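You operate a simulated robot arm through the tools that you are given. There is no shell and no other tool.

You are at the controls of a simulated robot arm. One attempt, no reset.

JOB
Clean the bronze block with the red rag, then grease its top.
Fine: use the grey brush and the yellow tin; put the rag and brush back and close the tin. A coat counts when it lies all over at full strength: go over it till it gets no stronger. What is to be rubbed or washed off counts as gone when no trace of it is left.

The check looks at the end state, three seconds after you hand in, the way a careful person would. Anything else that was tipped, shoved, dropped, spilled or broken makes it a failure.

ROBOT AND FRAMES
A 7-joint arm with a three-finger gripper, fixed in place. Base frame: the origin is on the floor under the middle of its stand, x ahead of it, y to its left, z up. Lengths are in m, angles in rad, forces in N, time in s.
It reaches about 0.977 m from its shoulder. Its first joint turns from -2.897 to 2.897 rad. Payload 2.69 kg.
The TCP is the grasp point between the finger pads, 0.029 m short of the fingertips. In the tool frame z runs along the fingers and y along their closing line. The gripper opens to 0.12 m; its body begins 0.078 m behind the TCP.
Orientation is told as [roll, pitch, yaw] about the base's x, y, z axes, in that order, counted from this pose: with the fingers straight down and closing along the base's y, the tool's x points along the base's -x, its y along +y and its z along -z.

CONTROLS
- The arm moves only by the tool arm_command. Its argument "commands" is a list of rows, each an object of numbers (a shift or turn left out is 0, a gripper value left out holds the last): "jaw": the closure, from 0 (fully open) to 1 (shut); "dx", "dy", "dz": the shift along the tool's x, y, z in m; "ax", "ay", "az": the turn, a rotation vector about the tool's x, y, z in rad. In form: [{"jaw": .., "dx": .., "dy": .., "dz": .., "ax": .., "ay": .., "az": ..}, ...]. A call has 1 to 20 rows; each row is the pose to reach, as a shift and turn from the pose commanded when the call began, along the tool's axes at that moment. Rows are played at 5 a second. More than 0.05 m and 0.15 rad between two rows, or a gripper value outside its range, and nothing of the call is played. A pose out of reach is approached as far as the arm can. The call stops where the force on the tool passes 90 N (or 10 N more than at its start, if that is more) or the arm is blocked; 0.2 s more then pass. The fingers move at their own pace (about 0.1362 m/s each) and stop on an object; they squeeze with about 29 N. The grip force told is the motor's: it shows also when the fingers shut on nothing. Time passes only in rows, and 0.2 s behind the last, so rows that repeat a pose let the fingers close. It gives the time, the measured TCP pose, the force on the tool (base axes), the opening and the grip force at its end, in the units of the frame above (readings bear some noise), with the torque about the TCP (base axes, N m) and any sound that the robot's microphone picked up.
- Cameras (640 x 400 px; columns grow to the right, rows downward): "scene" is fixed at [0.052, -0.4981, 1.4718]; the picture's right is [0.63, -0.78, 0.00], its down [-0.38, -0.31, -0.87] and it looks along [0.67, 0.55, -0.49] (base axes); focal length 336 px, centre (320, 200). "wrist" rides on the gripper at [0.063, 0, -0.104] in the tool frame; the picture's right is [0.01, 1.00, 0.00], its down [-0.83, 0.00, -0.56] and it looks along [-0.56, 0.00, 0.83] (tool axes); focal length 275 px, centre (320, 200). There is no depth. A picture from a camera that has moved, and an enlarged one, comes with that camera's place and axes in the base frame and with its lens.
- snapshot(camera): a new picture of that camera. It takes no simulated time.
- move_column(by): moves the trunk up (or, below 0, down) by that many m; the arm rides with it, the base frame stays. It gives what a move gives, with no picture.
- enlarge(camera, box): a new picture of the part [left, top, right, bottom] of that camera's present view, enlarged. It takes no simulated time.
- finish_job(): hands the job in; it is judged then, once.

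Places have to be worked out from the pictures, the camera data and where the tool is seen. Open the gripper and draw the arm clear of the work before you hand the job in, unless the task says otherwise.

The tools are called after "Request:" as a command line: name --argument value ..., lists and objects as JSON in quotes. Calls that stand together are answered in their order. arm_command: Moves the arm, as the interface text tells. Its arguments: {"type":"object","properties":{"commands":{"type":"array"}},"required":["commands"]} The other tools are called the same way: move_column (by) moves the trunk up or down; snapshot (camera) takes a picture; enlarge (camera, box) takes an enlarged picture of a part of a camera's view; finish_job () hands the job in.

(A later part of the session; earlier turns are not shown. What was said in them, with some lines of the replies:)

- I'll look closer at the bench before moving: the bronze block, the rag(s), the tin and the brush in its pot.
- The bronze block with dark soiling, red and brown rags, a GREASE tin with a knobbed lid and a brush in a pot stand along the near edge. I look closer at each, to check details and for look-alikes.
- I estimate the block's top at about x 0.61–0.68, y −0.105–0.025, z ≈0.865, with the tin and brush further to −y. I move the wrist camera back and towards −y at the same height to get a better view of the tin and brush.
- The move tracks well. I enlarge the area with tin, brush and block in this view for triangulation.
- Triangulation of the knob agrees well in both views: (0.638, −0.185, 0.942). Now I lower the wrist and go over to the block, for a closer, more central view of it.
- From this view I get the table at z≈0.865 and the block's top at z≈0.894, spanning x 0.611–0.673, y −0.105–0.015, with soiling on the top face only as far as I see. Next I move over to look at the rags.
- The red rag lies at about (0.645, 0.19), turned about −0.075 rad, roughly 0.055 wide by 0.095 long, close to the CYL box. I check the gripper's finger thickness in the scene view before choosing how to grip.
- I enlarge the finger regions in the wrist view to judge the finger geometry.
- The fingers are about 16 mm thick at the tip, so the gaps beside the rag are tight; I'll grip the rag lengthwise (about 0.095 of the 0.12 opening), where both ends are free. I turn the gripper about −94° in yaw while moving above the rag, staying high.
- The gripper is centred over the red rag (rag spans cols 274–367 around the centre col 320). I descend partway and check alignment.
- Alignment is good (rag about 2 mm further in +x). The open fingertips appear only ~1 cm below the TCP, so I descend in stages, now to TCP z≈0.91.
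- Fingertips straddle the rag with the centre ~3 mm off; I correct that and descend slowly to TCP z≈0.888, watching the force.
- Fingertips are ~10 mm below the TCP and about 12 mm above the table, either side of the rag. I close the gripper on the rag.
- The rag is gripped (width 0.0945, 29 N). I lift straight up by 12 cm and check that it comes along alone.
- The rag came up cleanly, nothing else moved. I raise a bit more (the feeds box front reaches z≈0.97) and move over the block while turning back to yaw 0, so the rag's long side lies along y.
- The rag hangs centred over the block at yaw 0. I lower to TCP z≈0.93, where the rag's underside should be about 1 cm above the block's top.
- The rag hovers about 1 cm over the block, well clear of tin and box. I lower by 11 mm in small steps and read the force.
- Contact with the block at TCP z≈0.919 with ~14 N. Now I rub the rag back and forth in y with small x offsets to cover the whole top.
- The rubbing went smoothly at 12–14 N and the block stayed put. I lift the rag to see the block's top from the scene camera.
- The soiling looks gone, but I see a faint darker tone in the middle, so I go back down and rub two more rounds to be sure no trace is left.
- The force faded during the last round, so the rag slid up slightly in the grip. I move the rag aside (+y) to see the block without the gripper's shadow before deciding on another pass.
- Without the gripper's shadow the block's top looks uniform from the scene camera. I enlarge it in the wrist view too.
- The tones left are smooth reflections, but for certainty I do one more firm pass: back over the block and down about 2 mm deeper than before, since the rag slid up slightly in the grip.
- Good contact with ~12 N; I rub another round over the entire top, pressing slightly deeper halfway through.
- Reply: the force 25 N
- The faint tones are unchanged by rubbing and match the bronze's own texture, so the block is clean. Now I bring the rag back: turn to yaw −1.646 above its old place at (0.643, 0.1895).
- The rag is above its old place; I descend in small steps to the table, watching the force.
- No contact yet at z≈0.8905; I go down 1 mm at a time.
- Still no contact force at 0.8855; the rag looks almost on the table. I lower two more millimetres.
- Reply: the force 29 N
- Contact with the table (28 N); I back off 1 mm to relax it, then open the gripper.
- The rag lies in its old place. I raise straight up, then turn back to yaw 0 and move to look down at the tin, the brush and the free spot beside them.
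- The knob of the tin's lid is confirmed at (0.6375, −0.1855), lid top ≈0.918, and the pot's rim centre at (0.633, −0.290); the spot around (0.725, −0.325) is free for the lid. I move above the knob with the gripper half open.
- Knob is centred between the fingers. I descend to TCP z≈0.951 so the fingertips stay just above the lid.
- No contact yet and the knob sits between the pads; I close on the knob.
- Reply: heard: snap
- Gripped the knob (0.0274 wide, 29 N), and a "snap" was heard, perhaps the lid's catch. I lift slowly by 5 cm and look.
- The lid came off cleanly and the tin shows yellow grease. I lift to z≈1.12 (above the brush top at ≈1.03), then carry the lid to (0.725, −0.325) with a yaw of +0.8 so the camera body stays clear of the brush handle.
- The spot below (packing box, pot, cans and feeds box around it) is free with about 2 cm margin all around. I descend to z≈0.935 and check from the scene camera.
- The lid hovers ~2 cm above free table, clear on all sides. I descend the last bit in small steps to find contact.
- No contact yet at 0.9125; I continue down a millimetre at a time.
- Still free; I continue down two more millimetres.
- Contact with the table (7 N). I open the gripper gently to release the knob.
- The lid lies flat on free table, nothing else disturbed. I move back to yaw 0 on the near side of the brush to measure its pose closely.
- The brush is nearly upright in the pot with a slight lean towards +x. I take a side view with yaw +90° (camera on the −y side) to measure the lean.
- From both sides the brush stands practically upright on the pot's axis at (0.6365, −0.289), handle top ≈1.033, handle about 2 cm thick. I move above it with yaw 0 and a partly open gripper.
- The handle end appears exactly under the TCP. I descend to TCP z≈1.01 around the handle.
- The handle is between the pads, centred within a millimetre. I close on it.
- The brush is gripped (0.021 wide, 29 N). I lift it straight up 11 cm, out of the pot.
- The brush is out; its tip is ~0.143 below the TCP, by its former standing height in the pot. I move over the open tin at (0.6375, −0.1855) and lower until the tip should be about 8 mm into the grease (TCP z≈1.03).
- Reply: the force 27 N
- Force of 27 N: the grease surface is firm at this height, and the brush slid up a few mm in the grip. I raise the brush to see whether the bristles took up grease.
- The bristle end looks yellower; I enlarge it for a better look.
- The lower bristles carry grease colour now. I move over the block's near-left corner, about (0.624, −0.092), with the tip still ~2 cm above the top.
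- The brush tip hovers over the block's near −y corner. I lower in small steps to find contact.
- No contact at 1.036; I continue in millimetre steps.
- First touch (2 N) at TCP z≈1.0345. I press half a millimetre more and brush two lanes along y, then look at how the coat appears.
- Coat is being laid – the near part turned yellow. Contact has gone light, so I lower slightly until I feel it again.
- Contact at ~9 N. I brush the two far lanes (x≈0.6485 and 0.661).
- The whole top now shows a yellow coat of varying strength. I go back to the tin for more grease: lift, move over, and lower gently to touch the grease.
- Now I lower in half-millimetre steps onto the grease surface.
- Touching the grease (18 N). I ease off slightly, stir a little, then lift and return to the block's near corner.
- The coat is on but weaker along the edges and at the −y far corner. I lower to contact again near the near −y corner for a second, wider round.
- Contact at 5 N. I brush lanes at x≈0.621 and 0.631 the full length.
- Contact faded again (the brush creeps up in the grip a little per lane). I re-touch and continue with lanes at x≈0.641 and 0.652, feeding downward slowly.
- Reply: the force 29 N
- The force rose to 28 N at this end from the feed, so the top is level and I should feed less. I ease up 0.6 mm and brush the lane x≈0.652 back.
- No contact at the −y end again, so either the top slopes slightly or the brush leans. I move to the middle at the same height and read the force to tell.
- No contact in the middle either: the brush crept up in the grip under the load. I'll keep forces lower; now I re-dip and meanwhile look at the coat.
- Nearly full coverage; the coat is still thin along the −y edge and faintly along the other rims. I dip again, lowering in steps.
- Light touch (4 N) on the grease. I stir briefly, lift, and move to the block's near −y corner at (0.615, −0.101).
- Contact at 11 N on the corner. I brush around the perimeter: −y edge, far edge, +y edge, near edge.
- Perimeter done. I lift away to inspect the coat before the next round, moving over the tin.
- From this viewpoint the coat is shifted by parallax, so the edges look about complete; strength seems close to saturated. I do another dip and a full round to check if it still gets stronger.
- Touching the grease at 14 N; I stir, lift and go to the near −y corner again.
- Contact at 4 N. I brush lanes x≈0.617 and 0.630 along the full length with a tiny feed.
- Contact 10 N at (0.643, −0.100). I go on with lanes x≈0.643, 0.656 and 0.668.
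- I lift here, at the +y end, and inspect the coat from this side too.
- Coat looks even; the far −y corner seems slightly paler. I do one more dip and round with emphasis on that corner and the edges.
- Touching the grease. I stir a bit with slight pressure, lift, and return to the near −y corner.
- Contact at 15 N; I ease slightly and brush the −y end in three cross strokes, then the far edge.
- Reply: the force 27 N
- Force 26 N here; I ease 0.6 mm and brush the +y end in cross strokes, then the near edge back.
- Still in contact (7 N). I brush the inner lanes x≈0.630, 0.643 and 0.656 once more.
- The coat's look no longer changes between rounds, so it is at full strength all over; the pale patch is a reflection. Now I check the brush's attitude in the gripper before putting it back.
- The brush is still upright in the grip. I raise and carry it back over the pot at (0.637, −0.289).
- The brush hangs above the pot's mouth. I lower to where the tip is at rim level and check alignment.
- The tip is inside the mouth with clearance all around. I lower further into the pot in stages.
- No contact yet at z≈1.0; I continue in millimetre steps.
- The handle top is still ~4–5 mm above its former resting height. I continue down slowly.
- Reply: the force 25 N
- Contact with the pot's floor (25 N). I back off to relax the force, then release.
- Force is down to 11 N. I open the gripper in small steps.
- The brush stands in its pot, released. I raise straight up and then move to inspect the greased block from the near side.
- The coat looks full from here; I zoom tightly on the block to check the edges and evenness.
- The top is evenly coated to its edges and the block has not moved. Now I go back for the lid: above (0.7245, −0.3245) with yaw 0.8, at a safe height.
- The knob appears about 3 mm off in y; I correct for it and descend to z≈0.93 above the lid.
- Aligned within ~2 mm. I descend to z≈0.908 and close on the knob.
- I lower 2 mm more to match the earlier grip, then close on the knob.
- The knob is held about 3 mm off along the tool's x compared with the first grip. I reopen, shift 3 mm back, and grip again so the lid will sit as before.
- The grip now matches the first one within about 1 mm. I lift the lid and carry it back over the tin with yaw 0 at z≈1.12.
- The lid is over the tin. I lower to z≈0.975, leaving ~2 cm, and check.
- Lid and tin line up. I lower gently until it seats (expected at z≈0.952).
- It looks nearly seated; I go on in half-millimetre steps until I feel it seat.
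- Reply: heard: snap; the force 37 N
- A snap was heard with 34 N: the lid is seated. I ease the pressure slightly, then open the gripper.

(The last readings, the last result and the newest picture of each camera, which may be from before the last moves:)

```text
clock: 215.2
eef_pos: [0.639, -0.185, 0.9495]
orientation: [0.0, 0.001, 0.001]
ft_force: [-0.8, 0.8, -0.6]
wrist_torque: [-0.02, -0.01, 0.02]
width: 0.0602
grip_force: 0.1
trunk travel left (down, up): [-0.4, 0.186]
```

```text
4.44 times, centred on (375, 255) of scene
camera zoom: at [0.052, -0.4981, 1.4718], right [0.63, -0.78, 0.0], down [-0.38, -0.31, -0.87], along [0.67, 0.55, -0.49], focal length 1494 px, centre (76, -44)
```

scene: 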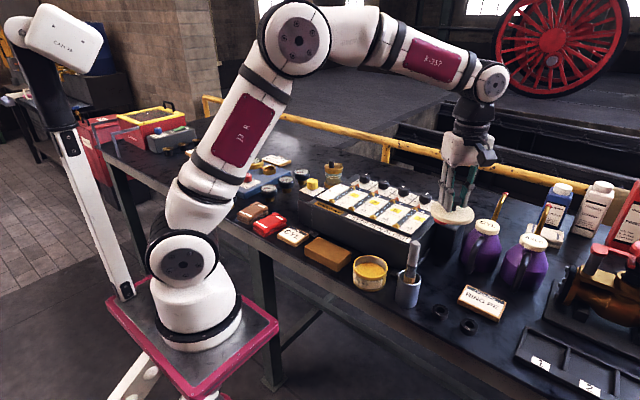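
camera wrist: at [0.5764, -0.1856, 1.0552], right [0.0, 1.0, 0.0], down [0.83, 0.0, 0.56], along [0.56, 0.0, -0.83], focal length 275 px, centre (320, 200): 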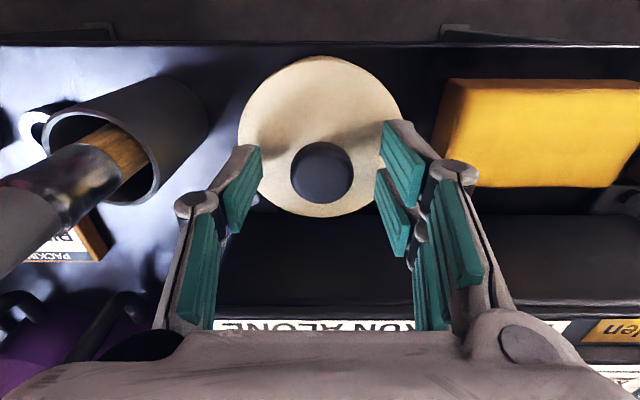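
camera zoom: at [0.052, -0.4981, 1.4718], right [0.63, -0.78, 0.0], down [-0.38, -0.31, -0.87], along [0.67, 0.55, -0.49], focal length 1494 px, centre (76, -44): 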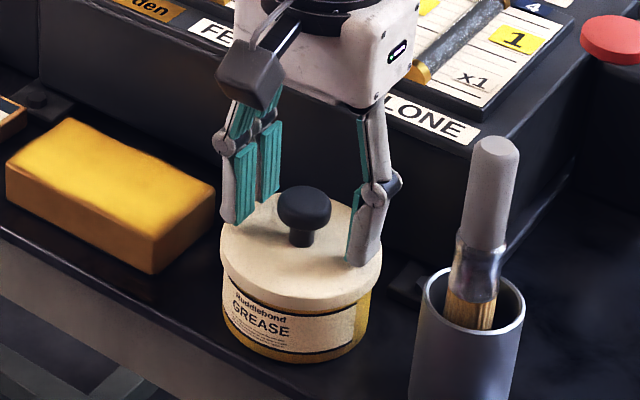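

The tin is closed and looks as at the start. I raise the gripper and draw back clear of the bench, then check everything.

Request:
arm_command --commands '[{"dz": -0.015}, {"dz": -0.04}, {"dz": -0.08}, {"dz": -0.12}, {"dz": -0.16}, {"dz": -0.2}, {"dz": -0.2, "dx": 0.04}, {"dz": -0.2, "dx": 0.08}, {"dz": -0.2, "dx": 0.12, "dy": 0.02}, {"dz": -0.2, "dx": 0.16, "dy": 0.04}, {"dz": -0.2, "dx": 0.19, "dy": 0.06}, {"dz": -0.2, "dx": 0.19, "dy": 0.06}]'

Request:
snapshot --camera "scene"

Request:
enlarge --camera "scene" --box '[220, 170, 520, 350]'

Request:
snapshot --camera "wrist"

```text
clock: 217.8
eef_pos: [0.4471, -0.1259, 1.1485]
orientation: [0.001, -0.001, 0.0]
ft_force: [-0.1, 0.2, -0.7]
wrist_torque: [0.02, 0.01, -0.01]
width: 0.0601
grip_force: 0.0
trunk travel left (down, up): [-0.4, 0.186]
```

```text
taken
```

scene: 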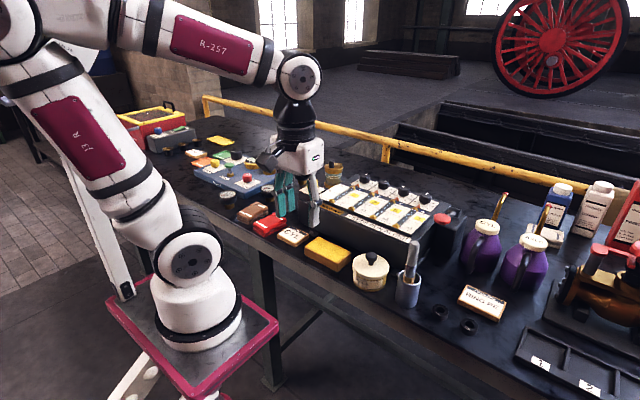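

```text
2.13 times, centred on (370, 260) of scene
camera zoom: at [0.052, -0.4981, 1.4718], right [0.63, -0.78, 0.0], down [-0.38, -0.31, -0.87], along [0.67, 0.55, -0.49], focal length 717 px, centre (213, 72)
```

zoom: 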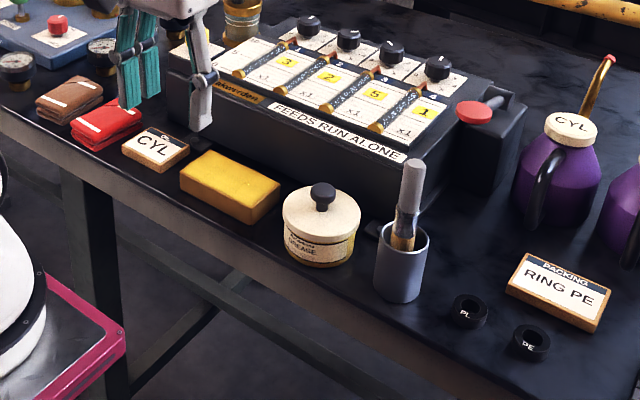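

```text
taken
camera wrist: at [0.3843, -0.1251, 1.2531], right [0.0, 1.0, 0.0], down [0.83, 0.0, 0.56], along [0.56, 0.0, -0.83], focal length 275 px, centre (320, 200)
```

wrist: 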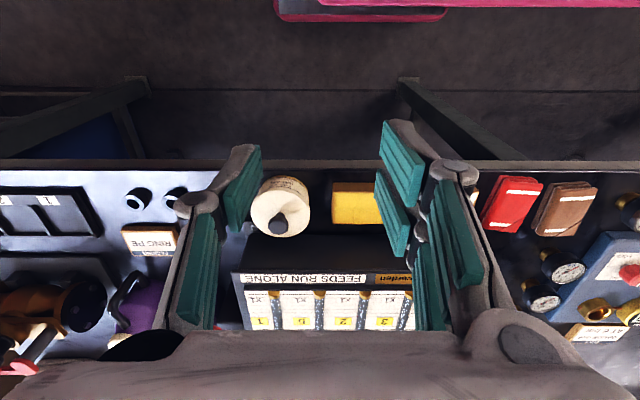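

All items stand in their places: rag, brush in pot, tin closed, block greased. I open the gripper fully, raise the arm further clear, and take a last close look.

Request:
arm_command --commands '[{"jaw": 0.2, "dz": -0.03}, {"jaw": 0.0, "dz": -0.06}, {"jaw": 0.0, "dz": -0.08}, {"jaw": 0.0, "dz": -0.08}]'

Request:
enlarge --camera "scene" --box '[300, 225, 430, 315]'

Request:
enlarge --camera "scene" --box '[220, 180, 350, 270]'

Request:
enlarge --camera "wrist" --box '[230, 150, 430, 260]'

```text
clock: 218.8
eef_pos: [0.4493, -0.1243, 1.2298]
orientation: [0.001, 0.0, -0.001]
ft_force: [-0.4, 1.1, 0.0]
wrist_torque: [-0.02, -0.01, -0.02]
width: 0.1199
grip_force: 0.0
trunk travel left (down, up): [-0.4, 0.186]
```

```text
4.44 times, centred on (365, 270) of scene
camera zoom: at [0.052, -0.4981, 1.4718], right [0.63, -0.78, 0.0], down [-0.38, -0.31, -0.87], along [0.67, 0.55, -0.49], focal length 1494 px, centre (120, -111)
```

zoom: 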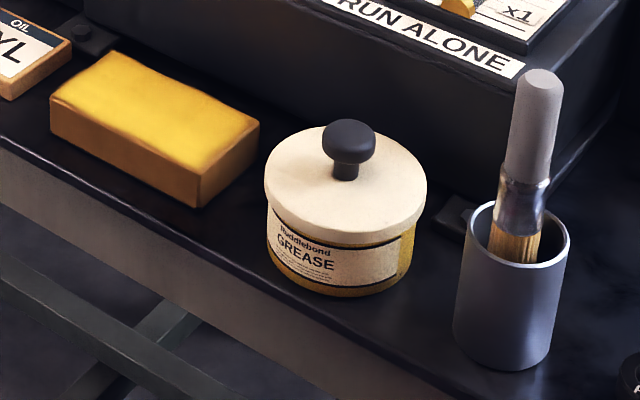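

```text
4.44 times, centred on (285, 225) of scene
camera zoom: at [0.052, -0.4981, 1.4718], right [0.63, -0.78, 0.0], down [-0.38, -0.31, -0.87], along [0.67, 0.55, -0.49], focal length 1494 px, centre (476, 89)
```

zoom: 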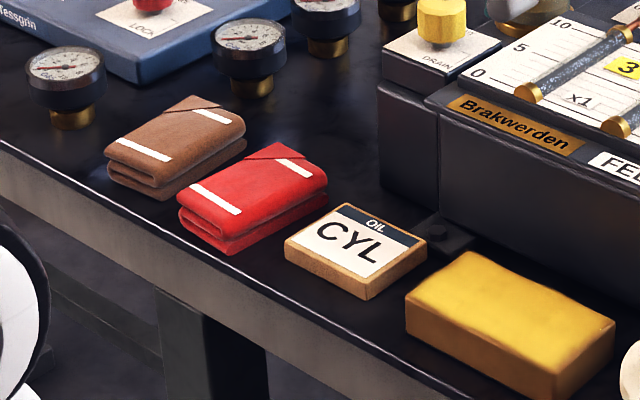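

```text
3.20 times, centred on (330, 205) of wrist
camera zoom: at [0.3865, -0.1255, 1.3341], right [0.0, 1.0, 0.0], down [0.83, 0.0, 0.56], along [0.56, 0.0, -0.83], focal length 881 px, centre (288, 184)
```

zoom: 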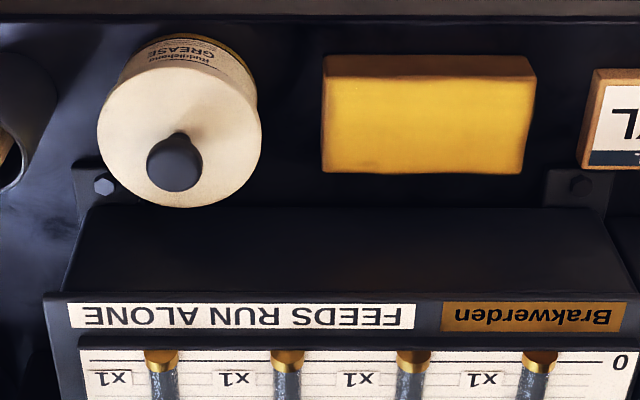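

Final pictures show the block cleaned and evenly greased, the rag and brush back, the tin closed, nothing else displaced, and the arm empty and clear. I hand the job in.

Request:
finish_job

```text
The job is handed in.
```

I cleaned the bronze block with the red rag, greased its top, and handed the job in; I have not seen the result of the check.

- **Cleaning:** I rubbed the top in several passes until no dark marks were left. The faint tones that stayed did not change with more rubbing, so I took them for the bronze's own surface.
- **Greasing:** I coated the whole top with the grey brush, dipping it five times in the yellow tin. The last round made no visible difference, so I judged the coat to be at full strength. The extreme edges look slightly softer in the pictures. Extra strokes there changed nothing.
- **Putting back:** The rag is in its old place and the brush stands in its pot. The tin's lid snapped shut when I pressed it on.
- **Surroundings:** The last pictures show nothing else tipped, shoved or spilled. The gripper is open and the arm is clear of the bench.
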